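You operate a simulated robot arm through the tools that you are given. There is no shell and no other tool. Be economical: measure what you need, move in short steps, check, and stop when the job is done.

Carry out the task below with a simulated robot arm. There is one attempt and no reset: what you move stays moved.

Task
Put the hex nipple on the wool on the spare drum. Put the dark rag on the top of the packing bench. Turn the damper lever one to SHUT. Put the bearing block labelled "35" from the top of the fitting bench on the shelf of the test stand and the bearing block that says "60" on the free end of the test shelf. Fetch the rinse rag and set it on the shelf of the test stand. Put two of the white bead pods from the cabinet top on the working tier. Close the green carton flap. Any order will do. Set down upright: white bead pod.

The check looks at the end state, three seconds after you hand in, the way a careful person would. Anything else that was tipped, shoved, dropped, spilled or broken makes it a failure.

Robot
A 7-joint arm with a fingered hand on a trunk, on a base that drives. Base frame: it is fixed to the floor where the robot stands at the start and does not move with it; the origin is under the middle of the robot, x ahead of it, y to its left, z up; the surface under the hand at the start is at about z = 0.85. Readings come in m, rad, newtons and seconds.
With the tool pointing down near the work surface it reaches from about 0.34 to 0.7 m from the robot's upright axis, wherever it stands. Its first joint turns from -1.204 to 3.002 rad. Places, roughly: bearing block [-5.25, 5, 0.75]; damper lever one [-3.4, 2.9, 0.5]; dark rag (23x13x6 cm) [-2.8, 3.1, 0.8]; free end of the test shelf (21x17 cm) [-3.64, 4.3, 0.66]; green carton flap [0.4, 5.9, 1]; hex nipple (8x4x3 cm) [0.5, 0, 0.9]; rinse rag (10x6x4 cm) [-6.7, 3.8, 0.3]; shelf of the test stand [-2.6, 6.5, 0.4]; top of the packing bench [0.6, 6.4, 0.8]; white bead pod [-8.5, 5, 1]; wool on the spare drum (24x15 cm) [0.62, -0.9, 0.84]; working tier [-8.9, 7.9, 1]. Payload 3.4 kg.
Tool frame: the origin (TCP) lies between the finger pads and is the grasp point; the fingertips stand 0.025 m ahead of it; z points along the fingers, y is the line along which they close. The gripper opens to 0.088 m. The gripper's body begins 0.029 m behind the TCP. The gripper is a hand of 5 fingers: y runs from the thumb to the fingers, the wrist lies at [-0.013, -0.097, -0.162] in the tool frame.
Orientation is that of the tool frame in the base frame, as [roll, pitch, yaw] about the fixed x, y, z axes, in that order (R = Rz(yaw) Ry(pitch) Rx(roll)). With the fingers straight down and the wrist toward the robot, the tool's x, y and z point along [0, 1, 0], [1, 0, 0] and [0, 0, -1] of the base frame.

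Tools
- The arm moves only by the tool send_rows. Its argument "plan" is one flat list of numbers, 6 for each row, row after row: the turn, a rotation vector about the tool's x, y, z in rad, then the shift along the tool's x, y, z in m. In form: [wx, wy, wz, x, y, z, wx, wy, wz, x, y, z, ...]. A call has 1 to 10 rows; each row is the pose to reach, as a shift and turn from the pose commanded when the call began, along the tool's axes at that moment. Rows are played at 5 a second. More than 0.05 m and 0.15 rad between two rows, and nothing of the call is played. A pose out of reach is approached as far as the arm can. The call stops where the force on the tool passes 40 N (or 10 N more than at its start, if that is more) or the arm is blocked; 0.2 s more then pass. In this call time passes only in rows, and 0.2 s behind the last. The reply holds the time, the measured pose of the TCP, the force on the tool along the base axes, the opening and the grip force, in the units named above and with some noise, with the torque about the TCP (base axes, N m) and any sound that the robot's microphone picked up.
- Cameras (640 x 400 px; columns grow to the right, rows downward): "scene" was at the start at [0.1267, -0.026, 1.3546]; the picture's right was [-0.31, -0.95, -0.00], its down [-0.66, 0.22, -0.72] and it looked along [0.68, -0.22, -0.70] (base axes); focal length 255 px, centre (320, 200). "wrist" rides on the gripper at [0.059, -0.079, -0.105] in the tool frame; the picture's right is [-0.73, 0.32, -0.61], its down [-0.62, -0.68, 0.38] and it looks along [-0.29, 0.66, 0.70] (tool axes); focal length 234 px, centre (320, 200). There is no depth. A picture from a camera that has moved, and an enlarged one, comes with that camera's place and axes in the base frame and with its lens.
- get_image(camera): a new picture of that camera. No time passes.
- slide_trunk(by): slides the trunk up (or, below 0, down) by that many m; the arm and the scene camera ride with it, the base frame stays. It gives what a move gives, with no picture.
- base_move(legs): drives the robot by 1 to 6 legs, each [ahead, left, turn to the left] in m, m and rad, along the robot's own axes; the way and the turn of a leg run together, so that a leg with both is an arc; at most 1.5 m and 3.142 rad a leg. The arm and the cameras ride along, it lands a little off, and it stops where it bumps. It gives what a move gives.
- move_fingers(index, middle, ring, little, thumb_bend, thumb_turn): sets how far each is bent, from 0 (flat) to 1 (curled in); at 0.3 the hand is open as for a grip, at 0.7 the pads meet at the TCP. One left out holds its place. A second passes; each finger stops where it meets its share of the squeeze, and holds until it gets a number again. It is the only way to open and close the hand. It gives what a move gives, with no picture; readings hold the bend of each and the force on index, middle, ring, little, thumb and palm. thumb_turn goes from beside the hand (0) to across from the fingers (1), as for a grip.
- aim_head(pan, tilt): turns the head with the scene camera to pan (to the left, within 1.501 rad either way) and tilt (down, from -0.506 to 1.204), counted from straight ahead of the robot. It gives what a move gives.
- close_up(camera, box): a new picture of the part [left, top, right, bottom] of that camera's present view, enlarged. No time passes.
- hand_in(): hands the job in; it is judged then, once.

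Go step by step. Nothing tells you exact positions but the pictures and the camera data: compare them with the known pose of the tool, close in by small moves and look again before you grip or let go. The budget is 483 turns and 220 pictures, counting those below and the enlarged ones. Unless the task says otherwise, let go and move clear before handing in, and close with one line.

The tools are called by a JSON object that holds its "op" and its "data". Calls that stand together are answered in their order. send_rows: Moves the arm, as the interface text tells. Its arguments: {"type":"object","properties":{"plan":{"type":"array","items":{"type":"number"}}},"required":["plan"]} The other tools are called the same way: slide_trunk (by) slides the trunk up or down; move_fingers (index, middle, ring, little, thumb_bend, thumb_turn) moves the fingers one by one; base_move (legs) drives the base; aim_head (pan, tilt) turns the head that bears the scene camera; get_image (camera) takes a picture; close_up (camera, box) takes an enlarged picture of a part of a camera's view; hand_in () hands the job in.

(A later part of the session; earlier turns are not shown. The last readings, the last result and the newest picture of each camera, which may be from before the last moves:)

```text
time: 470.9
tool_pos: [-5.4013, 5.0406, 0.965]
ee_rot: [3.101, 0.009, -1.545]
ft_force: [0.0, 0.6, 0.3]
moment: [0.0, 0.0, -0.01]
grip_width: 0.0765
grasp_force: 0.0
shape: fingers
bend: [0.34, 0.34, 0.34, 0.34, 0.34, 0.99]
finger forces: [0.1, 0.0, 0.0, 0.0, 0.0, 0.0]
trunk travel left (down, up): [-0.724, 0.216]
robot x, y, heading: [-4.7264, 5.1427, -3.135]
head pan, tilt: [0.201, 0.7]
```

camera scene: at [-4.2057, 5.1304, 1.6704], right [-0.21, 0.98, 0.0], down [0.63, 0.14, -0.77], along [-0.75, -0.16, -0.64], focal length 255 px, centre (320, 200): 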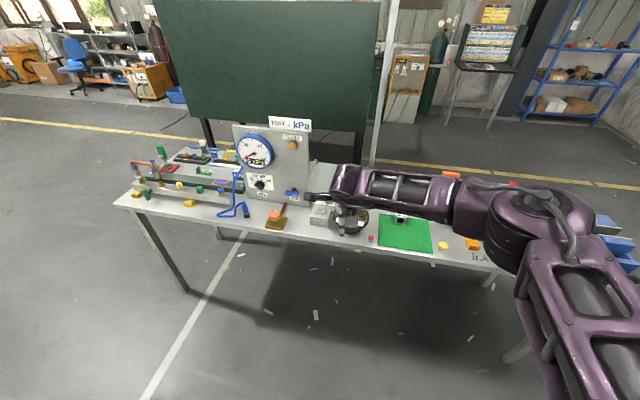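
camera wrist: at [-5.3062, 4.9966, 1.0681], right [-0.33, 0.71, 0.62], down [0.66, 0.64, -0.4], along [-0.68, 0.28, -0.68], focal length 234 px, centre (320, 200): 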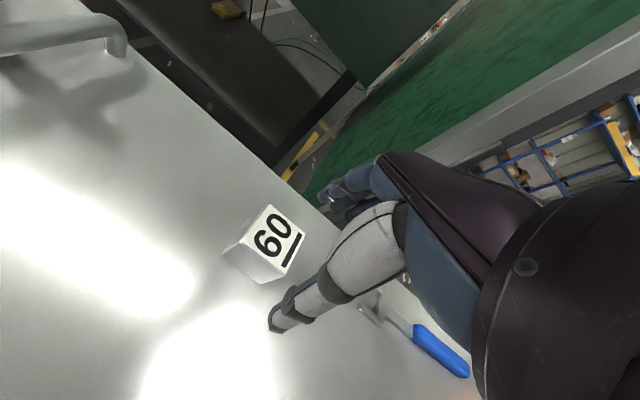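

{"op": "send_rows", "data": {"plan": [0.03, 0, 0, 0, 0, 0.03, 0.04, 0, 0, 0, 0, 0.055, 0.04, 0, 0, 0, 0, 0.072]}}

{"op": "get_image", "data": {"camera": "wrist"}}

```text
time: 471.8
tool_pos: [-5.3849, 5.0512, 0.9004]
ee_rot: [3.14, 0.004, -1.545]
ft_force: [-1.1, 0.0, 1.8]
moment: [0.01, 0.05, 0.02]
grip_width: 0.0779
grasp_force: 0.7
shape: fingers
bend: [0.33, 0.34, 0.34, 0.34, 0.34, 0.99]
finger forces: [1.0, 0.0, 0.0, 0.0, 0.1, 0.0]
out of reach, approached as far as the arm can: row 1, 2, 3
trunk travel left (down, up): [-0.724, 0.216]
robot x, y, heading: [-4.7269, 5.1381, -3.134]
head pan, tilt: [0.201, 0.7]
```

```text
86 pictures are left
camera wrist: at [-5.3047, 4.9945, 1.0053], right [-0.34, 0.71, 0.61], down [0.66, 0.64, -0.38], along [-0.67, 0.28, -0.69], focal length 234 px, centre (320, 200)
```

wrist: 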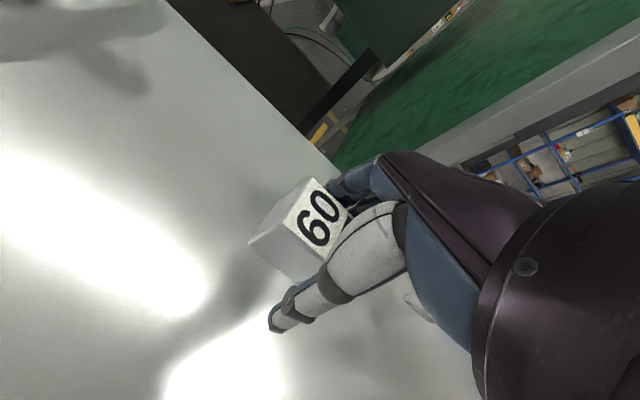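

{"op": "move_fingers", "data": {"index": 0.7, "middle": 0.7, "ring": 0.7, "little": 0.7, "thumb_bend": 0.7}}

{"op": "get_image", "data": {"camera": "wrist"}}

```text
time: 472.8
tool_pos: [-5.3847, 5.0502, 0.9023]
ee_rot: [3.141, 0.006, -1.544]
ft_force: [-1.5, 0.0, 1.1]
moment: [-0.02, 0.12, 0.03]
grip_width: 0.0419
grasp_force: 17.4
shape: fingers
bend: [0.55, 0.59, 0.68, 0.7, 0.49, 0.97]
finger forces: [8.2, 7.9, 1.7, 0.1, 16.3, 0.0]
trunk travel left (down, up): [-0.724, 0.216]
robot x, y, heading: [-4.7235, 5.1424, -3.136]
head pan, tilt: [0.201, 0.7]
```

```text
85 pictures are left
camera wrist: at [-5.3043, 4.9942, 1.0055], right [-0.34, 0.71, 0.61], down [0.66, 0.64, -0.38], along [-0.67, 0.28, -0.69], focal length 234 px, centre (320, 200)
```

wrist: 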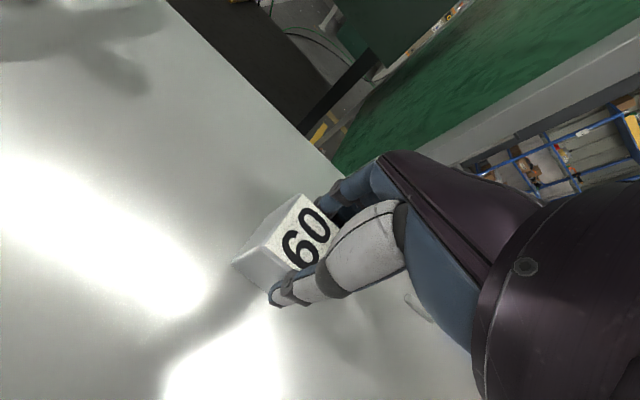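

"60" gripped. Lift with the trunk.

{"op": "slide_trunk", "data": {"by": 0.2}}

{"op": "send_rows", "data": {"plan": [0, 0, 0, 0, -0.045, 0, 0, 0, 0, 0, -0.09, 0, 0, 0, 0, 0, -0.135, 0, 0, 0, 0, 0, -0.17, 0]}}

{"op": "base_move", "data": {"legs": [[-0.45, 0, 0]]}}

{"op": "aim_head", "data": {"pan": 1.45, "tilt": 0.6}}

{"op": "get_image", "data": {"camera": "scene"}}

```text
time: 474.9
tool_pos: [-5.3849, 5.0516, 1.0998]
ee_rot: [3.139, 0.006, -1.544]
ft_force: [0.4, 0.9, -2.4]
moment: [0.0, 0.03, -0.02]
grip_width: 0.0418
grasp_force: 16.2
shape: fingers
bend: [0.56, 0.6, 0.68, 0.7, 0.49, 0.97]
finger forces: [7.9, 7.4, 1.5, 0.0, 16.3, 0.0]
trunk travel left (down, up): [-0.924, 0.016]
robot x, y, heading: [-4.7249, 5.1433, -3.134]
head pan, tilt: [0.201, 0.7]
```

```text
time: 475.9
tool_pos: [-5.3599, 5.0511, 1.0471]
ee_rot: [3.14, 0.006, -1.545]
ft_force: [-0.1, -0.2, -1.4]
moment: [0.04, 0.02, -0.01]
grip_width: 0.0418
grasp_force: 16.9
shape: fingers
bend: [0.56, 0.6, 0.69, 0.7, 0.49, 0.97]
finger forces: [7.9, 7.3, 1.6, 0.1, 16.1, 0.0]
out of reach, approached as far as the arm can: row 1, 2, 3, 4
trunk travel left (down, up): [-0.924, 0.016]
robot x, y, heading: [-4.7244, 5.1425, -3.138]
head pan, tilt: [0.201, 0.7]
```

```text
time: 478.6
tool_pos: [-4.9086, 5.0549, 1.0467]
ee_rot: [3.14, 0.004, -1.546]
ft_force: [0.1, -0.3, -2.6]
moment: [0.02, 0.0, 0.01]
grip_width: 0.0418
grasp_force: 16.5
shape: fingers
bend: [0.56, 0.6, 0.69, 0.7, 0.49, 0.97]
finger forces: [8.0, 7.3, 1.5, 0.1, 16.2, 0.0]
trunk travel left (down, up): [-0.924, 0.016]
robot x, y, heading: [-4.274, 5.1463, -3.137]
head pan, tilt: [0.201, 0.7]
```

```text
time: 480.1
tool_pos: [-4.9075, 5.0549, 1.048]
ee_rot: [3.14, 0.005, -1.549]
ft_force: [-0.5, 0.2, -1.6]
moment: [0.01, 0.05, 0.0]
grip_width: 0.0419
grasp_force: 16.6
shape: fingers
bend: [0.56, 0.6, 0.69, 0.7, 0.49, 0.97]
finger forces: [8.0, 7.3, 1.6, 0.0, 16.1, 0.1]
trunk travel left (down, up): [-0.924, 0.016]
robot x, y, heading: [-4.2769, 5.1444, -3.139]
head pan, tilt: [1.45, 0.6]
```

```text
84 pictures are left
camera scene: at [-4.3364, 5.057, 1.6683], right [-0.99, 0.12, 0.0], down [0.07, 0.56, -0.82], along [-0.1, -0.82, -0.57], focal length 255 px, centre (320, 200)
```

scene: 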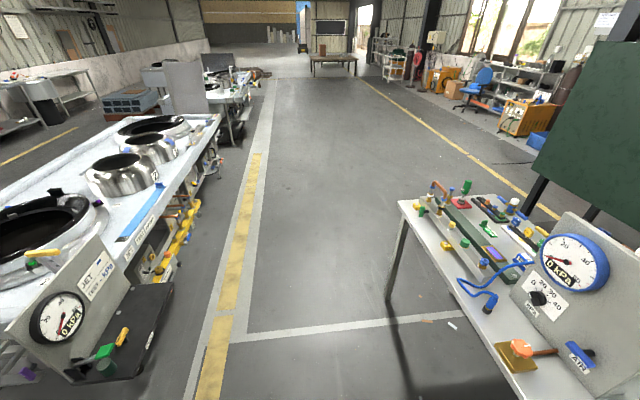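

The test shelf's free end (far side of the gauge) is at about [-3.65, 4.29], z 0.66. I retract the arm, turn around and line up.

{"op": "send_rows", "data": {"plan": [0, 0, 0, 0, -0.03, -0.03, 0, 0, 0, 0, -0.07, -0.05, 0, 0, 0, 0, -0.11, -0.05]}}

{"op": "base_move", "data": {"legs": [[0, 0, 3.13], [0, -0.82, 0]]}}

{"op": "aim_head", "data": {"pan": 0.1, "tilt": 0.85}}

{"op": "get_image", "data": {"camera": "scene"}}

```text
time: 480.9
tool_pos: [-4.9109, 5.0535, 1.054]
ee_rot: [-3.142, 0.007, -1.546]
ft_force: [-0.7, -0.5, -2.2]
moment: [-0.01, 0.02, -0.03]
grip_width: 0.0417
grasp_force: 16.2
shape: fingers
bend: [0.56, 0.6, 0.69, 0.7, 0.49, 0.97]
finger forces: [8.0, 7.3, 1.5, 0.0, 16.1, 0.0]
out of reach, approached as far as the arm can: row 1, 2, 3
trunk travel left (down, up): [-0.924, 0.016]
robot x, y, heading: [-4.2718, 5.1464, -3.139]
head pan, tilt: [1.45, 0.6]
```

```text
time: 492.6
tool_pos: [-3.6385, 4.403, 1.0551]
ee_rot: [3.139, 0.007, 1.588]
ft_force: [-0.6, -1.0, -2.1]
moment: [0.01, -0.02, 0.02]
grip_width: 0.041
grasp_force: 14.5
shape: fingers
bend: [0.57, 0.61, 0.69, 0.7, 0.49, 0.97]
finger forces: [7.4, 6.8, 1.2, 0.1, 14.3, 0.1]
trunk travel left (down, up): [-0.924, 0.016]
robot x, y, heading: [-4.2759, 4.3182, -0.006]
head pan, tilt: [1.45, 0.6]
```

```text
time: 494.1
tool_pos: [-3.6393, 4.4016, 1.0553]
ee_rot: [3.142, 0.006, 1.588]
ft_force: [0.2, 0.5, -3.0]
moment: [-0.03, 0.0, -0.04]
grip_width: 0.0409
grasp_force: 15.1
shape: fingers
bend: [0.57, 0.61, 0.69, 0.7, 0.49, 0.97]
finger forces: [7.5, 6.8, 1.1, 0.1, 14.3, 0.0]
trunk travel left (down, up): [-0.924, 0.016]
robot x, y, heading: [-4.2721, 4.3145, -0.008]
head pan, tilt: [0.099, 0.85]
```

```text
83 pictures are left
camera scene: at [-4.1489, 4.3217, 1.6474], right [0.1, -1.0, 0.0], down [-0.75, -0.07, -0.66], along [0.66, 0.06, -0.75], focal length 255 px, centre (320, 200)
```

scene: 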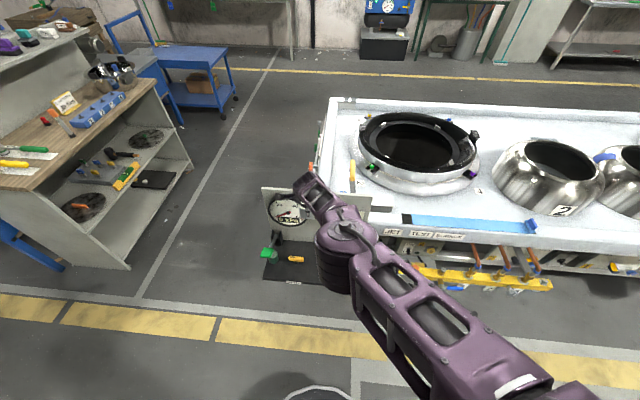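

{"op": "base_move", "data": {"legs": [[0, -0.09, 0]]}}

{"op": "slide_trunk", "data": {"by": -0.2}}

{"op": "get_image", "data": {"camera": "wrist"}}

{"op": "get_image", "data": {"camera": "scene"}}

```text
time: 495.2
tool_pos: [-3.6381, 4.3141, 1.0555]
ee_rot: [-3.141, 0.007, 1.589]
ft_force: [-0.7, -0.6, -2.4]
moment: [-0.03, -0.03, 0.0]
grip_width: 0.0407
grasp_force: 15.0
shape: fingers
bend: [0.57, 0.61, 0.69, 0.7, 0.49, 0.97]
finger forces: [7.5, 6.8, 1.2, 0.0, 14.4, 0.0]
trunk travel left (down, up): [-0.924, 0.016]
robot x, y, heading: [-4.274, 4.2257, 0.002]
head pan, tilt: [0.099, 0.85]
```

```text
time: 497.4
tool_pos: [-3.6381, 4.3118, 0.8551]
ee_rot: [3.139, 0.005, 1.589]
ft_force: [-1.1, -0.8, -2.3]
moment: [-0.01, 0.0, -0.03]
grip_width: 0.0407
grasp_force: 14.8
shape: fingers
bend: [0.57, 0.61, 0.69, 0.7, 0.49, 0.97]
finger forces: [7.4, 6.7, 1.3, 0.0, 14.4, 0.0]
trunk travel left (down, up): [-0.724, 0.216]
robot x, y, heading: [-4.273, 4.2216, 0.005]
head pan, tilt: [0.099, 0.85]
```

```text
82 pictures are left
camera wrist: at [-3.7202, 4.3707, 0.9595], right [0.34, -0.72, 0.61], down [-0.67, -0.64, -0.38], along [0.66, -0.28, -0.69], focal length 234 px, centre (320, 200)
```

wrist: 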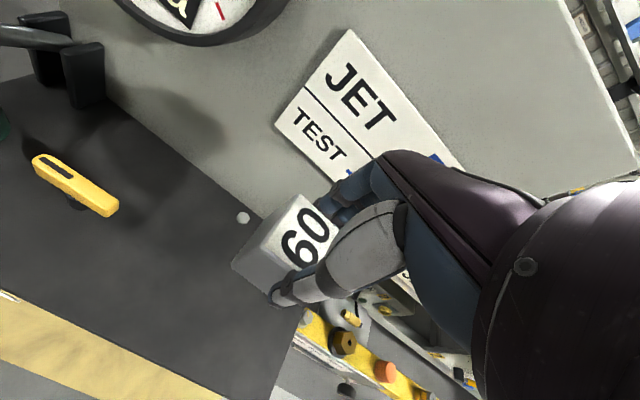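

```text
81 pictures are left
camera scene: at [-4.1492, 4.2312, 1.4475], right [0.1, -1.0, 0.0], down [-0.75, -0.07, -0.66], along [0.66, 0.07, -0.75], focal length 255 px, centre (320, 200)
```

scene: 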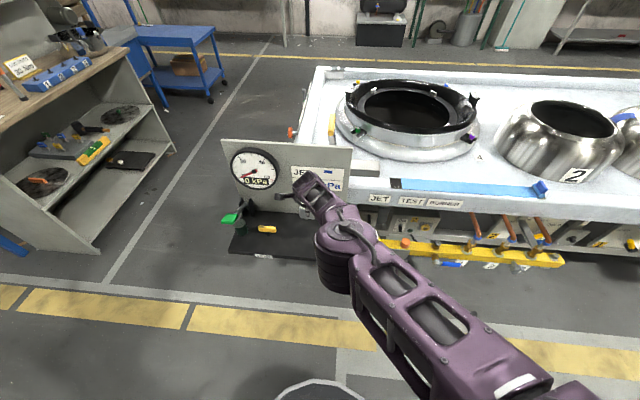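

Free end spans x −3.73…−3.55, y 4.19…4.42. I ease back 1 cm and lower with the trunk.

{"op": "base_move", "data": {"legs": [[-0.013, 0, 0]]}}

{"op": "slide_trunk", "data": {"by": -0.13}}

{"op": "get_image", "data": {"camera": "wrist"}}

```text
time: 498.2
tool_pos: [-3.6508, 4.3119, 0.8532]
ee_rot: [-3.141, 0.005, 1.59]
ft_force: [0.8, -0.1, -1.9]
moment: [-0.02, 0.01, -0.01]
grip_width: 0.0407
grasp_force: 14.9
shape: fingers
bend: [0.57, 0.61, 0.69, 0.7, 0.49, 0.97]
finger forces: [7.3, 6.8, 1.2, 0.1, 14.4, 0.0]
trunk travel left (down, up): [-0.724, 0.216]
robot x, y, heading: [-4.288, 4.2238, 0.005]
head pan, tilt: [0.099, 0.85]
```

```text
time: 499.8
tool_pos: [-3.6515, 4.3135, 0.7242]
ee_rot: [3.139, 0.006, 1.589]
ft_force: [0.1, -0.2, -2.5]
moment: [0.0, -0.02, 0.0]
grip_width: 0.0409
grasp_force: 15.3
shape: fingers
bend: [0.57, 0.61, 0.69, 0.7, 0.49, 0.97]
finger forces: [7.4, 6.8, 1.2, 0.0, 14.3, 0.0]
trunk travel left (down, up): [-0.594, 0.346]
robot x, y, heading: [-4.2907, 4.2254, 0.005]
head pan, tilt: [0.099, 0.85]
```

```text
80 pictures are left
camera wrist: at [-3.7332, 4.3707, 0.8296], right [0.34, -0.72, 0.61], down [-0.67, -0.64, -0.38], along [0.66, -0.28, -0.69], focal length 234 px, centre (320, 200)
```

wrist: 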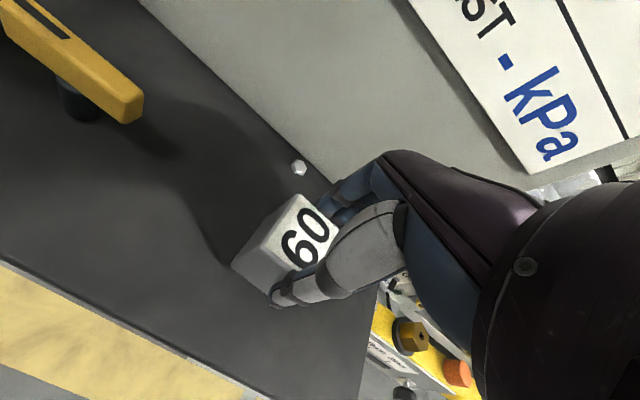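

{"op": "slide_trunk", "data": {"by": -0.015}}

{"op": "slide_trunk", "data": {"by": -0.008}}

```text
time: 500.4
tool_pos: [-3.6525, 4.3133, 0.7104]
ee_rot: [3.138, 0.005, 1.589]
ft_force: [-0.4, -0.8, 5.1]
moment: [-0.03, -0.09, 0.01]
grip_width: 0.0409
grasp_force: 17.3
shape: fingers
bend: [0.57, 0.61, 0.7, 0.7, 0.49, 0.97]
finger forces: [7.9, 7.2, 1.6, 0.0, 16.6, 0.0]
trunk travel left (down, up): [-0.579, 0.361]
robot x, y, heading: [-4.2896, 4.2233, 0.001]
head pan, tilt: [0.099, 0.85]
```

```text
time: 501.0
tool_pos: [-3.6533, 4.313, 0.7067]
ee_rot: [3.133, 0.005, 1.591]
ft_force: [3.7, -0.8, 27.2]
moment: [-0.05, -0.3, 0.02]
grip_width: 0.0412
grasp_force: 18.8
shape: fingers
bend: [0.57, 0.6, 0.7, 0.7, 0.49, 0.97]
finger forces: [9.7, 9.8, 1.6, 0.1, 16.0, 0.1]
trunk travel left (down, up): [-0.571, 0.369]
robot x, y, heading: [-4.2888, 4.2229, -0.003]
head pan, tilt: [0.099, 0.85]
```

{"op": "slide_trunk", "data": {"by": 0.007}}

{"op": "move_fingers", "data": {"index": 0.45, "middle": 0.45, "ring": 0.45, "little": 0.45, "thumb_bend": 0.34}}

{"op": "slide_trunk", "data": {"by": 0.2}}

{"op": "get_image", "data": {"camera": "wrist"}}

```text
time: 501.5
tool_pos: [-3.6529, 4.3125, 0.7077]
ee_rot: [3.141, 0.005, 1.589]
ft_force: [3.2, 1.7, 5.3]
moment: [0.02, -0.32, 0.0]
grip_width: 0.0415
grasp_force: 16.8
shape: fingers
bend: [0.56, 0.6, 0.69, 0.7, 0.5, 0.97]
finger forces: [9.2, 8.4, 1.1, 0.0, 14.8, 0.1]
trunk travel left (down, up): [-0.578, 0.362]
robot x, y, heading: [-4.2854, 4.2238, -0.004]
head pan, tilt: [0.099, 0.85]
```

```text
time: 502.5
tool_pos: [-3.6519, 4.3131, 0.7078]
ee_rot: [3.139, 0.004, 1.591]
ft_force: [-1.1, -0.4, 0.2]
moment: [0.01, 0.0, 0.0]
grip_width: 0.0639
grasp_force: 0.1
shape: fingers
bend: [0.45, 0.45, 0.45, 0.45, 0.34, 0.99]
finger forces: [0.1, 0.0, 0.0, 0.0, 0.0, 0.1]
trunk travel left (down, up): [-0.578, 0.362]
robot x, y, heading: [-4.2897, 4.2212, -0.003]
head pan, tilt: [0.099, 0.85]
```

```text
time: 504.7
tool_pos: [-3.6525, 4.313, 0.9088]
ee_rot: [3.14, 0.005, 1.591]
ft_force: [-1.0, 0.2, -0.6]
moment: [-0.01, -0.01, 0.02]
grip_width: 0.064
grasp_force: 0.1
shape: fingers
bend: [0.45, 0.45, 0.45, 0.45, 0.34, 0.99]
finger forces: [0.0, 0.0, 0.0, 0.0, 0.0, 0.1]
trunk travel left (down, up): [-0.778, 0.162]
robot x, y, heading: [-4.2902, 4.2266, -0.002]
head pan, tilt: [0.099, 0.85]
```

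```text
79 pictures are left
camera wrist: at [-3.7333, 4.3706, 1.0136], right [0.34, -0.72, 0.61], down [-0.67, -0.64, -0.38], along [0.66, -0.28, -0.69], focal length 234 px, centre (320, 200)
```

wrist: 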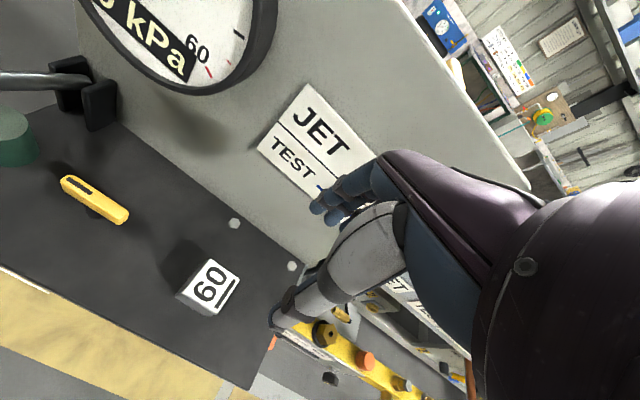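

"60" rests on the free end. Next the rinse rag near [-6.7, 3.8, 0.3]: move south past the fitting bench and look west.

{"op": "base_move", "data": {"legs": [[-0.12, 0, 0], [0, -1.4, 0], [-0.2, 0, 0], [0, 0, 3.1]]}}

{"op": "aim_head", "data": {"pan": 0.0, "tilt": 0.35}}

{"op": "get_image", "data": {"camera": "scene"}}

```text
time: 520.9
tool_pos: [-5.2522, 2.7776, 0.909]
ee_rot: [-3.142, 0.005, -1.618]
ft_force: [0.2, -0.1, 0.4]
moment: [0.0, -0.02, 0.01]
grip_width: 0.0641
grasp_force: 0.1
shape: fingers
bend: [0.45, 0.45, 0.45, 0.45, 0.34, 0.99]
finger forces: [0.0, 0.0, 0.0, 0.0, 0.0, 0.0]
trunk travel left (down, up): [-0.778, 0.162]
robot x, y, heading: [-4.611, 2.824, 3.073]
head pan, tilt: [0.099, 0.85]
```

```text
time: 521.8
tool_pos: [-5.2523, 2.7788, 0.9092]
ee_rot: [3.139, 0.004, -1.618]
ft_force: [-1.0, -0.3, 0.7]
moment: [0.02, 0.02, -0.01]
grip_width: 0.064
grasp_force: 0.2
shape: fingers
bend: [0.45, 0.45, 0.45, 0.45, 0.34, 0.99]
finger forces: [0.0, 0.0, 0.1, 0.0, 0.1, 0.0]
trunk travel left (down, up): [-0.778, 0.162]
robot x, y, heading: [-4.6069, 2.8257, 3.07]
head pan, tilt: [0.0, 0.351]
```

```text
78 pictures are left
camera scene: at [-4.7552, 2.8334, 1.5451], right [0.07, 1.0, 0.0], down [0.34, -0.02, -0.94], along [-0.94, 0.06, -0.34], focal length 255 px, centre (320, 200)
```

scene: 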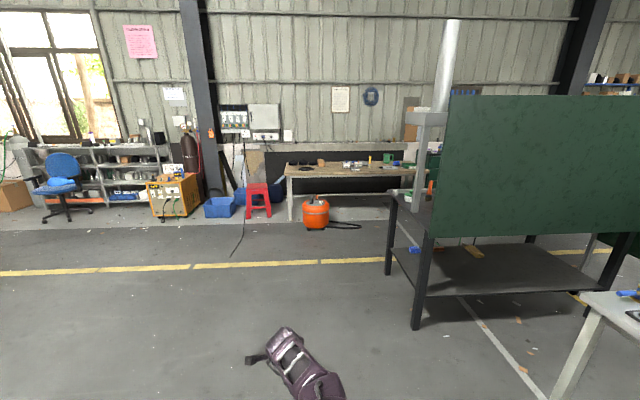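

The rag is on the low shelf of the black drill-press table (x −6.8…−6.2, y ≥ 3.65). I'll approach from its south side facing +y.

{"op": "base_move", "data": {"legs": [[1.0, 0, 0.07], [0.93, 0, 0], [0, 0, -1.57]]}}

{"op": "slide_trunk", "data": {"by": -0.3}}

{"op": "aim_head", "data": {"pan": 0.1, "tilt": 0.6}}

{"op": "get_image", "data": {"camera": "scene"}}

```text
time: 535.4
tool_pos: [-6.6328, 3.492, 0.9082]
ee_rot: [3.14, 0.005, -3.138]
ft_force: [-1.0, -0.1, 0.3]
moment: [0.01, -0.02, 0.0]
grip_width: 0.064
grasp_force: 0.0
shape: fingers
bend: [0.45, 0.45, 0.45, 0.45, 0.34, 0.99]
finger forces: [0.0, 0.1, 0.0, 0.0, 0.1, 0.0]
trunk travel left (down, up): [-0.778, 0.162]
robot x, y, heading: [-6.5518, 2.8578, 1.553]
head pan, tilt: [0.0, 0.351]
```

```text
time: 538.4
tool_pos: [-6.6321, 3.4925, 0.6097]
ee_rot: [3.139, 0.005, -3.138]
ft_force: [-0.8, -0.2, 0.9]
moment: [0.0, -0.05, -0.01]
grip_width: 0.064
grasp_force: 0.0
shape: fingers
bend: [0.45, 0.45, 0.45, 0.45, 0.34, 0.99]
finger forces: [0.0, 0.0, 0.0, 0.0, 0.0, 0.1]
trunk travel left (down, up): [-0.478, 0.462]
robot x, y, heading: [-6.5528, 2.8545, 1.556]
head pan, tilt: [0.0, 0.351]
```

```text
time: 539.2
tool_pos: [-6.6321, 3.4922, 0.6093]
ee_rot: [3.139, 0.005, -3.139]
ft_force: [0.0, -0.4, 0.2]
moment: [-0.04, -0.03, -0.01]
grip_width: 0.0639
grasp_force: 0.1
shape: fingers
bend: [0.45, 0.45, 0.45, 0.45, 0.34, 0.99]
finger forces: [0.0, 0.1, 0.1, 0.0, 0.0, 0.0]
trunk travel left (down, up): [-0.478, 0.462]
robot x, y, heading: [-6.5566, 2.8572, 1.558]
head pan, tilt: [0.099, 0.6]
```

```text
77 pictures are left
camera scene: at [-6.5605, 2.9927, 1.2224], right [1.0, 0.08, 0.0], down [0.05, -0.56, -0.83], along [-0.07, 0.82, -0.56], focal length 255 px, centre (320, 200)
```

scene: 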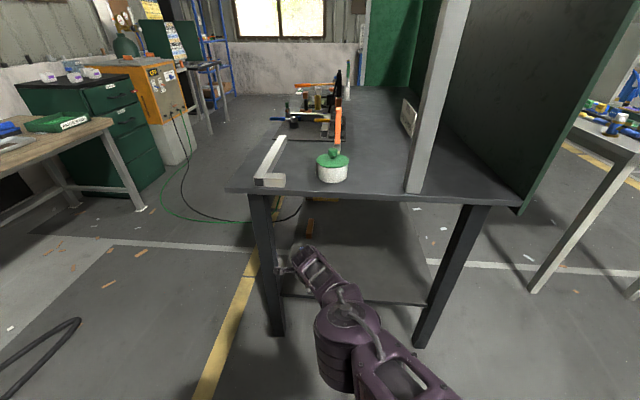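

{"op": "slide_trunk", "data": {"by": -0.2}}

{"op": "get_image", "data": {"camera": "wrist"}}

{"op": "aim_head", "data": {"pan": 0.0, "tilt": 0.5}}

{"op": "get_image", "data": {"camera": "scene"}}

```text
time: 541.4
tool_pos: [-6.6315, 3.4933, 0.4082]
ee_rot: [3.14, 0.005, -3.14]
ft_force: [0.2, -0.2, -0.6]
moment: [-0.02, 0.0, 0.03]
grip_width: 0.0639
grasp_force: 0.0
shape: fingers
bend: [0.45, 0.45, 0.45, 0.45, 0.34, 0.99]
finger forces: [0.0, 0.0, 0.0, 0.2, 0.0, 0.0]
trunk travel left (down, up): [-0.278, 0.662]
robot x, y, heading: [-6.5536, 2.8543, 1.552]
head pan, tilt: [0.099, 0.6]
```

```text
76 pictures are left
camera wrist: at [-6.6917, 3.4137, 0.5137], right [0.72, 0.33, 0.61], down [0.63, -0.68, -0.38], along [0.29, 0.66, -0.69], focal length 234 px, centre (320, 200)
```

wrist: 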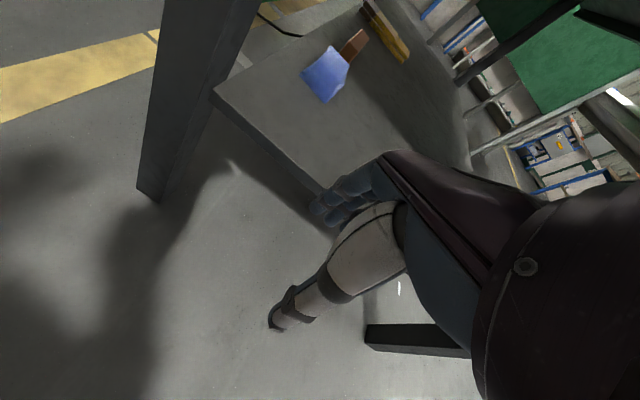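

```text
time: 542.0
tool_pos: [-6.6316, 3.4927, 0.4091]
ee_rot: [3.14, 0.005, -3.136]
ft_force: [0.0, 0.3, -0.3]
moment: [0.0, -0.01, -0.03]
grip_width: 0.0639
grasp_force: 0.0
shape: fingers
bend: [0.45, 0.45, 0.45, 0.45, 0.34, 0.99]
finger forces: [0.0, 0.0, 0.0, 0.0, 0.1, 0.1]
trunk travel left (down, up): [-0.278, 0.662]
robot x, y, heading: [-6.5553, 2.8556, 1.558]
head pan, tilt: [0.0, 0.499]
```

```text
75 pictures are left
camera scene: at [-6.5517, 2.9955, 1.0314], right [1.0, -0.02, 0.0], down [-0.01, -0.48, -0.88], along [0.01, 0.88, -0.48], focal length 255 px, centre (320, 200)
```

scene: 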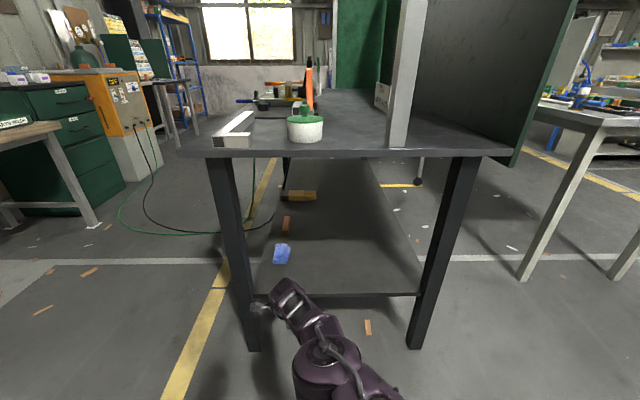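

The rinse rag (blue) is at about [-6.70, 3.81, 0.33] on the low shelf. Turn the hand to close mostly along x, open it, and drive in under the top.

{"op": "send_rows", "data": {"plan": [0, 0, -0.14, 0, 0, 0, 0, 0, -0.28, 0, 0, 0, 0, 0, -0.42, 0, 0, 0, 0, 0, -0.56, 0, 0, 0, 0, 0, -0.7, 0, 0, 0, 0, 0, -0.84, 0, 0, 0]}}

{"op": "move_fingers", "data": {"index": 0.3, "middle": 0.3, "ring": 0.3, "little": 0.3, "thumb_bend": 0.3}}

{"op": "get_image", "data": {"camera": "scene"}}

```text
time: 543.4
tool_pos: [-6.6101, 3.4678, 0.4254]
ee_rot: [3.134, 0.017, -2.453]
ft_force: [-0.1, 0.2, 0.1]
moment: [0.01, -0.02, 0.01]
grip_width: 0.0641
grasp_force: 0.0
shape: fingers
bend: [0.45, 0.45, 0.45, 0.45, 0.34, 0.99]
finger forces: [0.0, 0.0, 0.1, 0.0, 0.0, 0.0]
out of reach, approached as far as the arm can: row 1, 2, 4, 5, 6
trunk travel left (down, up): [-0.278, 0.662]
robot x, y, heading: [-6.551, 2.8517, 1.556]
head pan, tilt: [0.0, 0.499]
```

```text
time: 544.4
tool_pos: [-6.6103, 3.4679, 0.4242]
ee_rot: [3.132, 0.016, -2.452]
ft_force: [0.7, 0.4, 0.3]
moment: [0.01, 0.03, -0.02]
grip_width: 0.0844
grasp_force: 0.0
shape: fingers
bend: [0.3, 0.3, 0.3, 0.3, 0.3, 0.99]
finger forces: [0.0, 0.0, 0.0, 0.1, 0.0, 0.0]
trunk travel left (down, up): [-0.278, 0.662]
robot x, y, heading: [-6.5511, 2.8521, 1.55]
head pan, tilt: [0.0, 0.499]
```

```text
74 pictures are left
camera scene: at [-6.5517, 2.9955, 1.0315], right [1.0, -0.02, 0.0], down [-0.01, -0.48, -0.88], along [0.01, 0.88, -0.48], focal length 255 px, centre (320, 200)
```

scene: 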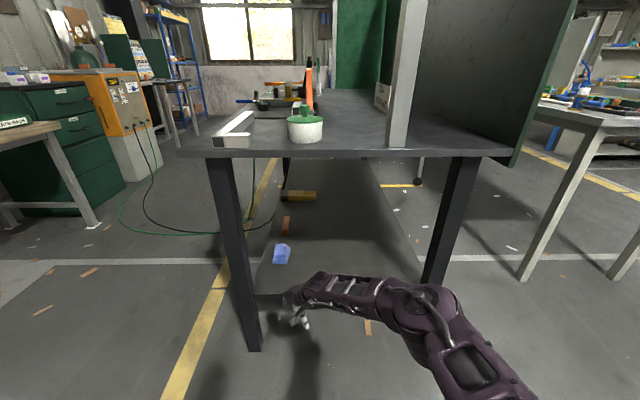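

{"op": "send_rows", "data": {"plan": [0, 0, 0, 0.025, -0.03, 0, 0, 0, 0, 0.05, -0.06, 0, 0, 0, -0.12, 0.076, -0.092, 0, 0, 0, -0.24, 0.076, -0.092, 0, 0, 0, -0.35, 0.076, -0.092, 0]}}

```text
time: 545.6
tool_pos: [-6.6122, 3.3475, 0.4229]
ee_rot: [3.141, 0.017, -2.102]
ft_force: [-0.5, -0.1, -0.3]
moment: [0.0, 0.01, -0.01]
grip_width: 0.0847
grasp_force: 0.0
shape: fingers
bend: [0.3, 0.3, 0.3, 0.3, 0.3, 0.99]
finger forces: [0.1, 0.0, 0.0, 0.0, 0.1, 0.0]
trunk travel left (down, up): [-0.278, 0.662]
robot x, y, heading: [-6.5524, 2.8573, 1.554]
head pan, tilt: [0.0, 0.499]
```

{"op": "base_move", "data": {"legs": [[0, 0.09, 0], [0.42, 0, 0]]}}

{"op": "get_image", "data": {"camera": "wrist"}}

{"op": "get_image", "data": {"camera": "scene"}}

```text
time: 548.9
tool_pos: [-6.6946, 3.7723, 0.423]
ee_rot: [3.14, 0.015, -2.102]
ft_force: [0.2, -0.3, -0.6]
moment: [0.02, 0.03, 0.02]
grip_width: 0.0841
grasp_force: 0.1
shape: fingers
bend: [0.3, 0.3, 0.3, 0.3, 0.3, 0.99]
finger forces: [0.1, 0.0, 0.1, 0.0, 0.1, 0.1]
trunk travel left (down, up): [-0.278, 0.662]
robot x, y, heading: [-6.6377, 3.2807, 1.552]
head pan, tilt: [0.0, 0.499]
```

```text
73 pictures are left
camera wrist: at [-6.6582, 3.6813, 0.5268], right [0.08, 0.78, 0.62], down [0.91, 0.2, -0.37], along [-0.41, 0.59, -0.69], focal length 234 px, centre (320, 200)
```

wrist: 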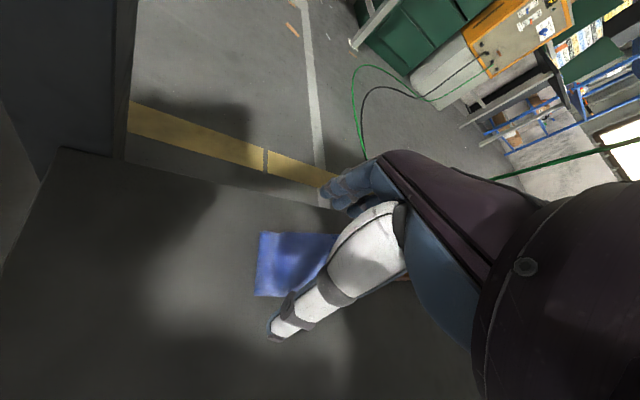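

```text
72 pictures are left
camera scene: at [-6.6355, 3.421, 1.0314], right [1.0, -0.02, 0.0], down [-0.01, -0.48, -0.88], along [0.01, 0.88, -0.48], focal length 255 px, centre (320, 200)
```

scene: 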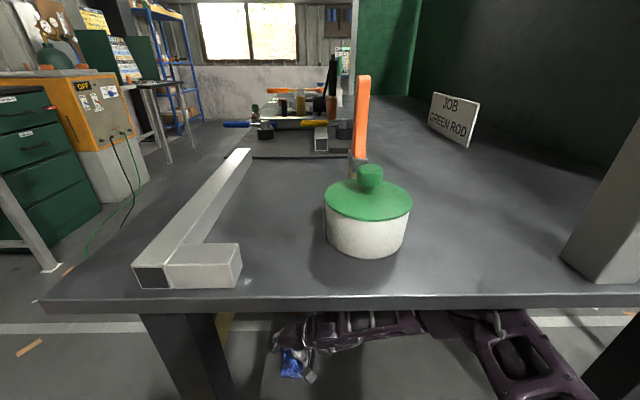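

{"op": "send_rows", "data": {"plan": [0, 0, 0, -0.033, 0.0265, 0, 0, 0, 0, -0.033, 0.0265, 0.04, 0, 0, 0, -0.033, 0.0265, 0.065, 0, 0, 0, -0.033, 0.0265, 0.078]}}

{"op": "get_image", "data": {"camera": "wrist"}}

```text
time: 549.9
tool_pos: [-6.7003, 3.8159, 0.3453]
ee_rot: [3.136, 0.019, -2.099]
ft_force: [-0.5, 2.5, 5.4]
moment: [0.19, 0.1, -0.04]
grip_width: 0.0851
grasp_force: 2.9
shape: fingers
bend: [0.3, 0.3, 0.29, 0.27, 0.29, 0.99]
finger forces: [0.0, 0.0, 0.9, 3.3, 0.8, 0.0]
out of reach, approached as far as the arm can: row 2, 3
trunk travel left (down, up): [-0.278, 0.662]
robot x, y, heading: [-6.6373, 3.2793, 1.549]
head pan, tilt: [0.0, 0.499]
```

```text
71 pictures are left
camera wrist: at [-6.6632, 3.7241, 0.45], right [0.08, 0.78, 0.62], down [0.91, 0.2, -0.37], along [-0.42, 0.6, -0.69], focal length 234 px, centre (320, 200)
```

wrist: 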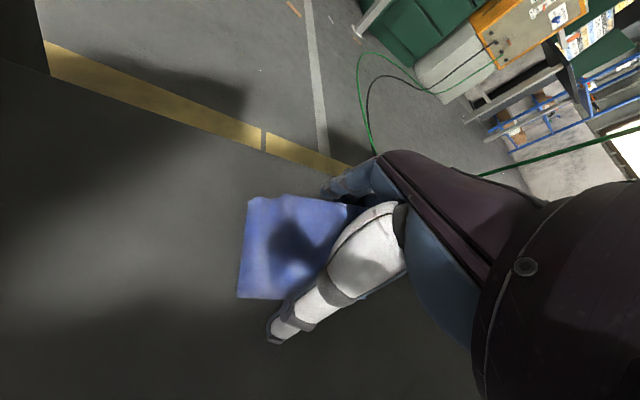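

{"op": "move_fingers", "data": {"index": 0.7, "middle": 0.7, "ring": 0.7, "little": 0.7, "thumb_bend": 0.7}}

{"op": "slide_trunk", "data": {"by": 0.1}}

{"op": "get_image", "data": {"camera": "wrist"}}

```text
time: 550.9
tool_pos: [-6.7006, 3.8162, 0.3479]
ee_rot: [3.134, 0.019, -2.102]
ft_force: [-5.3, 2.8, 10.7]
moment: [0.4, 0.35, 0.17]
grip_width: 0.0543
grasp_force: 30.7
shape: fingers
bend: [0.55, 0.55, 0.51, 0.62, 0.44, 0.92]
finger forces: [9.0, 9.5, 9.7, 6.6, 27.8, 0.0]
trunk travel left (down, up): [-0.278, 0.662]
robot x, y, heading: [-6.6353, 3.2802, 1.556]
head pan, tilt: [0.0, 0.499]
```

```text
time: 552.2
tool_pos: [-6.7011, 3.7372, 0.3713]
ee_rot: [-3.063, -0.133, -2.103]
ft_force: [-0.5, 0.3, 0.6]
moment: [-0.01, 0.03, 0.01]
grip_width: 0.0542
grasp_force: 29.8
shape: fingers
bend: [0.56, 0.57, 0.53, 0.63, 0.44, 0.91]
finger forces: [7.9, 8.0, 8.3, 6.7, 28.6, 0.0]
trunk travel left (down, up): [-0.375, 0.565]
robot x, y, heading: [-6.6374, 3.278, 1.554]
head pan, tilt: [0.0, 0.499]
stopped: the arm was blocked; the commanded pose is now the measured one
```

```text
70 pictures are left
camera wrist: at [-6.6648, 3.6638, 0.4888], right [0.08, 0.87, 0.48], down [0.9, 0.14, -0.41], along [-0.42, 0.47, -0.78], focal length 234 px, centre (320, 200)
```

wrist: 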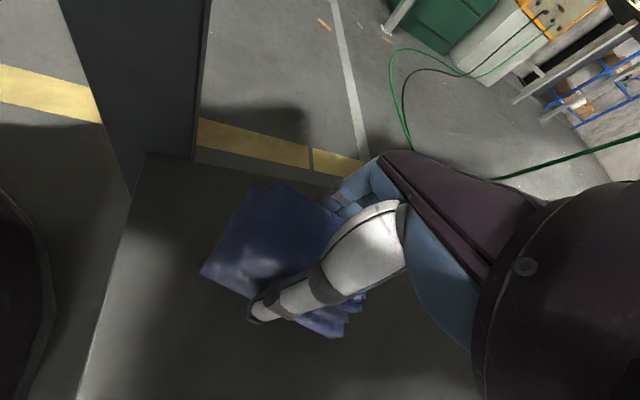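

The rag is held, but the arm met the table's underside while rising. I lower slightly and back straight out.

{"op": "slide_trunk", "data": {"by": -0.04}}

{"op": "base_move", "data": {"legs": [[-0.5, 0, 0]]}}

{"op": "get_image", "data": {"camera": "scene"}}

```text
time: 553.0
tool_pos: [-6.706, 3.7419, 0.3453]
ee_rot: [-3.081, -0.116, -2.102]
ft_force: [5.7, -8.9, 28.8]
moment: [0.07, 0.0, 0.13]
grip_width: 0.0515
grasp_force: 30.4
shape: fingers
bend: [0.59, 0.6, 0.57, 0.69, 0.46, 0.93]
finger forces: [7.1, 6.8, 6.8, 4.7, 35.8, 0.0]
trunk travel left (down, up): [-0.337, 0.603]
robot x, y, heading: [-6.6348, 3.2761, 1.555]
head pan, tilt: [0.0, 0.499]
stopped: the force on the tool passed its limit at 42 N (the readings are from after the stop); the commanded pose is now the measured one
```

```text
time: 556.0
tool_pos: [-6.7111, 3.2382, 0.3408]
ee_rot: [-3.077, -0.12, -2.103]
ft_force: [0.2, 0.3, -0.4]
moment: [0.09, 0.0, -0.01]
grip_width: 0.0499
grasp_force: 28.4
shape: fingers
bend: [0.56, 0.59, 0.56, 0.68, 0.48, 0.94]
finger forces: [11.7, 7.4, 7.2, 5.3, 26.1, 0.0]
trunk travel left (down, up): [-0.337, 0.603]
robot x, y, heading: [-6.643, 2.7733, 1.553]
head pan, tilt: [0.0, 0.499]
```

```text
69 pictures are left
camera scene: at [-6.6437, 2.9148, 1.0902], right [1.0, -0.02, 0.0], down [-0.01, -0.48, -0.88], along [0.01, 0.88, -0.48], focal length 255 px, centre (320, 200)
```

scene: 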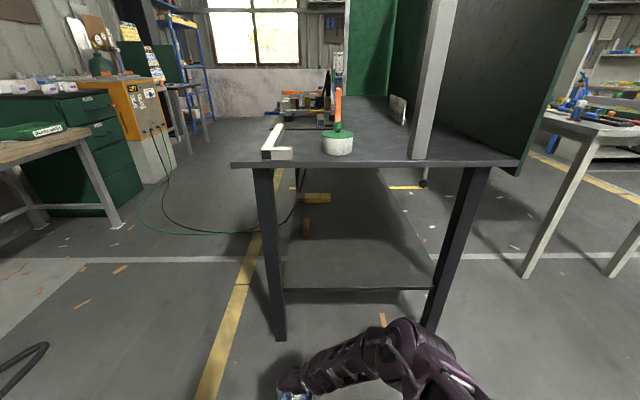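

Rag in hand, table undisturbed. I raise the hand and drive back to the test stand via the known corridor.

{"op": "slide_trunk", "data": {"by": 0.4}}

{"op": "slide_trunk", "data": {"by": 0.2}}

{"op": "base_move", "data": {"legs": [[0, -1.2, 0.017], [0, -1.15, 0], [1.5, 0, 0], [1.5, 0, 0], [1.5, 0, 0]]}}

```text
time: 559.8
tool_pos: [-6.712, 3.2375, 0.7408]
ee_rot: [-3.075, -0.117, -2.103]
ft_force: [-0.4, 0.3, 0.0]
moment: [-0.01, 0.01, 0.02]
grip_width: 0.0502
grasp_force: 28.8
shape: fingers
bend: [0.56, 0.59, 0.56, 0.68, 0.48, 0.94]
finger forces: [11.6, 7.3, 7.2, 5.4, 26.1, 0.1]
trunk travel left (down, up): [-0.737, 0.203]
robot x, y, heading: [-6.6445, 2.7721, 1.555]
head pan, tilt: [0.0, 0.499]
```

```text
time: 562.0
tool_pos: [-6.7107, 3.2383, 0.9406]
ee_rot: [-3.077, -0.117, -2.103]
ft_force: [-0.5, -0.4, -1.4]
moment: [0.01, 0.0, -0.01]
grip_width: 0.05
grasp_force: 28.8
shape: fingers
bend: [0.56, 0.59, 0.56, 0.68, 0.48, 0.94]
finger forces: [11.6, 7.3, 7.2, 5.4, 26.1, 0.0]
trunk travel left (down, up): [-0.937, 0.003]
robot x, y, heading: [-6.6433, 2.7734, 1.552]
head pan, tilt: [0.0, 0.499]
```

```text
time: 594.6
tool_pos: [-4.4393, 7.7373, 0.9412]
ee_rot: [-3.074, -0.115, -2.07]
ft_force: [-0.6, 0.2, 0.2]
moment: [0.03, 0.02, 0.01]
grip_width: 0.0503
grasp_force: 28.9
shape: fingers
bend: [0.56, 0.59, 0.56, 0.68, 0.48, 0.94]
finger forces: [11.8, 7.3, 7.2, 5.4, 25.9, 0.0]
trunk travel left (down, up): [-0.937, 0.003]
robot x, y, heading: [-4.3567, 7.277, 1.593]
head pan, tilt: [0.0, 0.499]
```

{"op": "base_move", "data": {"legs": [[0.1, 0, 0], [0, 0, 1.57], [0, 0, 1.57], [-0.2, 1.1, 0]]}}

{"op": "send_rows", "data": {"plan": [0, 0, 0.14, 0, 0, 0, 0, 0, 0.28, 0, 0, 0, 0, 0, 0.42, 0, 0, 0, 0, 0, 0.56, 0, 0, 0, 0, 0, 0.7, 0, 0, 0, 0, 0, 0.84, 0, 0, 0, 0, 0, 0.98, 0, 0, 0, 0, 0, 1.12, 0, 0, 0, 0, 0, 1.26, 0, 0, 0, 0, 0, 1.4, 0, 0, 0]}}

```text
time: 608.7
tool_pos: [-3.1729, 7.1274, 0.9407]
ee_rot: [-3.076, -0.116, 1.064]
ft_force: [0.1, -1.6, -0.9]
moment: [0.02, -0.02, 0.01]
grip_width: 0.0495
grasp_force: 28.2
shape: fingers
bend: [0.56, 0.59, 0.56, 0.68, 0.48, 0.94]
finger forces: [11.3, 7.1, 7.0, 5.3, 25.1, 0.0]
trunk travel left (down, up): [-0.937, 0.003]
robot x, y, heading: [-3.2513, 7.5892, -1.561]
head pan, tilt: [0.0, 0.499]
```

```text
time: 610.9
tool_pos: [-3.1718, 7.1281, 0.9403]
ee_rot: [-3.015, 0.047, -0.331]
ft_force: [0.3, -0.1, -0.3]
moment: [0.0, 0.01, -0.01]
grip_width: 0.0492
grasp_force: 27.7
shape: fingers
bend: [0.56, 0.59, 0.56, 0.68, 0.48, 0.94]
finger forces: [11.1, 7.1, 6.9, 5.4, 24.7, 0.0]
trunk travel left (down, up): [-0.937, 0.003]
robot x, y, heading: [-3.252, 7.5875, -1.557]
head pan, tilt: [0.0, 0.499]
```

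{"op": "send_rows", "data": {"plan": [-0.126, 0, 0.05, 0, 0, 0]}}

{"op": "slide_trunk", "data": {"by": -0.4}}

{"op": "aim_head", "data": {"pan": 0.2, "tilt": 0.6}}

{"op": "get_image", "data": {"camera": "scene"}}

{"op": "get_image", "data": {"camera": "wrist"}}

```text
time: 611.3
tool_pos: [-3.1706, 7.1285, 0.9396]
ee_rot: [3.138, 0.049, -0.38]
ft_force: [1.2, 0.0, 0.6]
moment: [-0.04, 0.03, 0.0]
grip_width: 0.0496
grasp_force: 27.8
shape: fingers
bend: [0.56, 0.59, 0.56, 0.68, 0.48, 0.94]
finger forces: [11.2, 7.1, 6.8, 5.4, 24.7, 0.0]
trunk travel left (down, up): [-0.937, 0.003]
robot x, y, heading: [-3.248, 7.5901, -1.559]
head pan, tilt: [0.0, 0.499]
```

```text
time: 615.1
tool_pos: [-3.1712, 7.128, 0.54]
ee_rot: [3.138, 0.049, -0.38]
ft_force: [-0.1, 0.8, -0.8]
moment: [0.03, -0.01, -0.03]
grip_width: 0.0492
grasp_force: 27.3
shape: fingers
bend: [0.56, 0.59, 0.56, 0.68, 0.48, 0.94]
finger forces: [11.2, 7.1, 6.8, 5.3, 24.7, 0.1]
trunk travel left (down, up): [-0.537, 0.403]
robot x, y, heading: [-3.2476, 7.5902, -1.564]
head pan, tilt: [0.0, 0.499]
```

```text
time: 615.9
tool_pos: [-3.1713, 7.1276, 0.5413]
ee_rot: [3.139, 0.049, -0.379]
ft_force: [-0.7, 0.6, -0.1]
moment: [0.01, 0.0, 0.0]
grip_width: 0.0496
grasp_force: 27.2
shape: fingers
bend: [0.56, 0.59, 0.56, 0.68, 0.48, 0.94]
finger forces: [11.1, 7.2, 6.8, 5.3, 24.8, 0.0]
trunk travel left (down, up): [-0.537, 0.403]
robot x, y, heading: [-3.2506, 7.5914, -1.563]
head pan, tilt: [0.201, 0.6]
```

```text
68 pictures are left
camera scene: at [-3.2328, 7.4523, 1.2811], right [-0.98, -0.21, 0.0], down [-0.12, 0.55, -0.83], along [0.17, -0.81, -0.56], focal length 255 px, centre (320, 200)
```

scene: 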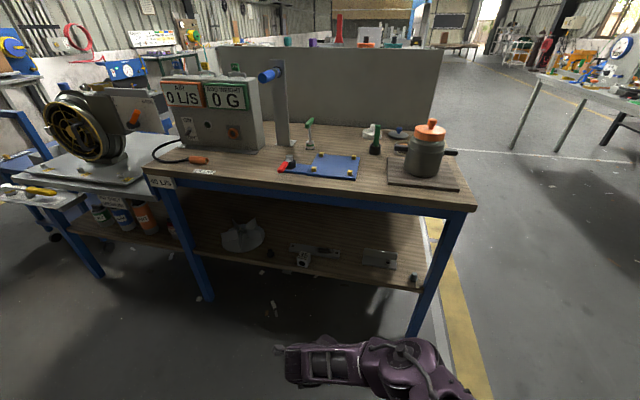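

```text
67 pictures are left
camera wrist: at [-3.0836, 7.1781, 0.6425], right [-0.77, -0.04, 0.64], down [-0.34, 0.87, -0.35], along [-0.54, -0.49, -0.68], focal length 234 px, centre (320, 200)
```

wrist: 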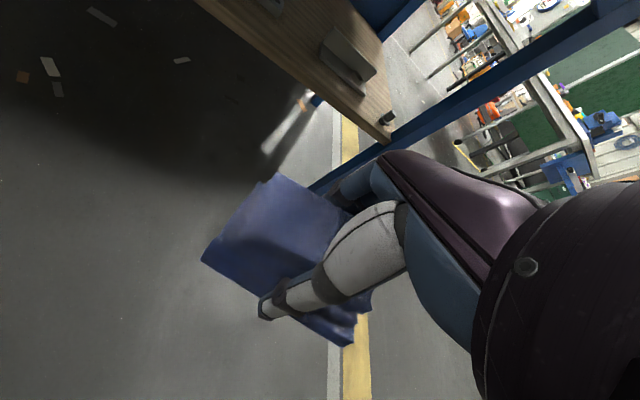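

Gap between "35" and the bracket at about [-3.14, 6.71] is free. Align the rag along x, lower, and go in.

{"op": "send_rows", "data": {"plan": [0, 0, -0.14, 0, 0, 0.02, 0, 0, -0.28, 0, 0, 0.04, 0, 0, -0.42, 0, 0, 0.045]}}

{"op": "base_move", "data": {"legs": [[0, 0.03, 0], [0.31, 0, 0]]}}

{"op": "get_image", "data": {"camera": "wrist"}}

{"op": "get_image", "data": {"camera": "scene"}}

```text
time: 616.7
tool_pos: [-3.1734, 7.1294, 0.4951]
ee_rot: [-3.123, 0.044, 0.043]
ft_force: [-0.7, -0.7, -1.2]
moment: [0.0, 0.02, -0.01]
grip_width: 0.0495
grasp_force: 27.7
shape: fingers
bend: [0.56, 0.59, 0.56, 0.68, 0.48, 0.94]
finger forces: [11.2, 7.0, 6.9, 5.3, 24.6, 0.0]
trunk travel left (down, up): [-0.537, 0.403]
robot x, y, heading: [-3.2486, 7.5906, -1.559]
head pan, tilt: [0.201, 0.6]
```

```text
time: 619.2
tool_pos: [-3.1391, 6.8178, 0.4958]
ee_rot: [-3.122, 0.044, 0.043]
ft_force: [0.7, -0.3, -0.4]
moment: [0.01, -0.02, -0.01]
grip_width: 0.0496
grasp_force: 27.4
shape: fingers
bend: [0.56, 0.59, 0.56, 0.68, 0.48, 0.94]
finger forces: [11.1, 7.0, 6.8, 5.3, 24.6, 0.0]
trunk travel left (down, up): [-0.537, 0.403]
robot x, y, heading: [-3.2189, 7.2808, -1.563]
head pan, tilt: [0.201, 0.6]
```

```text
66 pictures are left
camera wrist: at [-3.0797, 6.8971, 0.5991], right [-0.68, -0.36, 0.63], down [-0.67, 0.66, -0.34], along [-0.29, -0.66, -0.69], focal length 234 px, centre (320, 200)
```

wrist: 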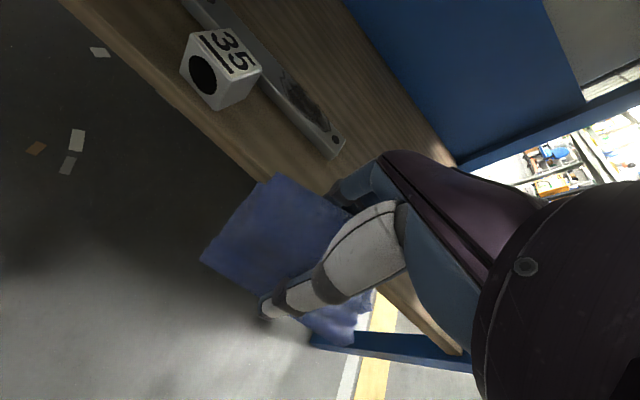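

```text
65 pictures are left
camera scene: at [-3.199, 7.1401, 1.281], right [-0.98, -0.21, 0.0], down [-0.12, 0.55, -0.82], along [0.17, -0.81, -0.57], focal length 255 px, centre (320, 200)
```

scene: 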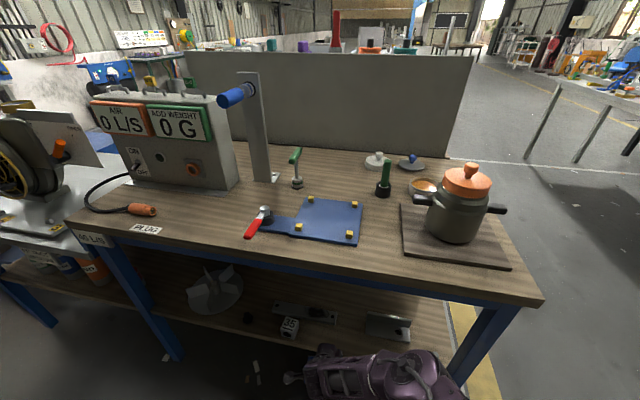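

{"op": "send_rows", "data": {"plan": [0, 0, 0, -0.012, 0.04, 0, 0, 0, 0, -0.024, 0.08, 0, 0, 0, 0, -0.034, 0.116, 0, 0, 0, 0, -0.034, 0.116, 0.025]}}

{"op": "get_image", "data": {"camera": "wrist"}}

```text
time: 620.2
tool_pos: [-3.178, 6.7323, 0.5033]
ee_rot: [-3.124, 0.044, 0.045]
ft_force: [0.3, -0.3, -0.4]
moment: [-0.01, 0.01, -0.01]
grip_width: 0.0494
grasp_force: 27.5
shape: fingers
bend: [0.56, 0.59, 0.57, 0.68, 0.48, 0.94]
finger forces: [11.1, 7.0, 6.8, 5.3, 24.5, 0.1]
out of reach, approached as far as the arm can: row 2, 3, 4
trunk travel left (down, up): [-0.537, 0.403]
robot x, y, heading: [-3.215, 7.2785, -1.557]
head pan, tilt: [0.201, 0.6]
```

```text
64 pictures are left
camera wrist: at [-3.1182, 6.8122, 0.608], right [-0.68, -0.36, 0.63], down [-0.67, 0.66, -0.34], along [-0.29, -0.66, -0.7], focal length 234 px, centre (320, 200)
```

wrist: 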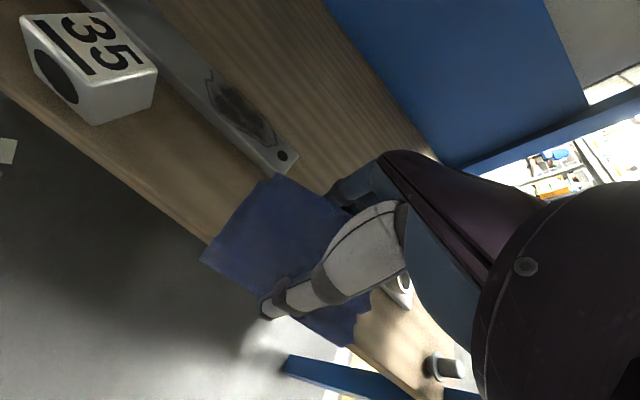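

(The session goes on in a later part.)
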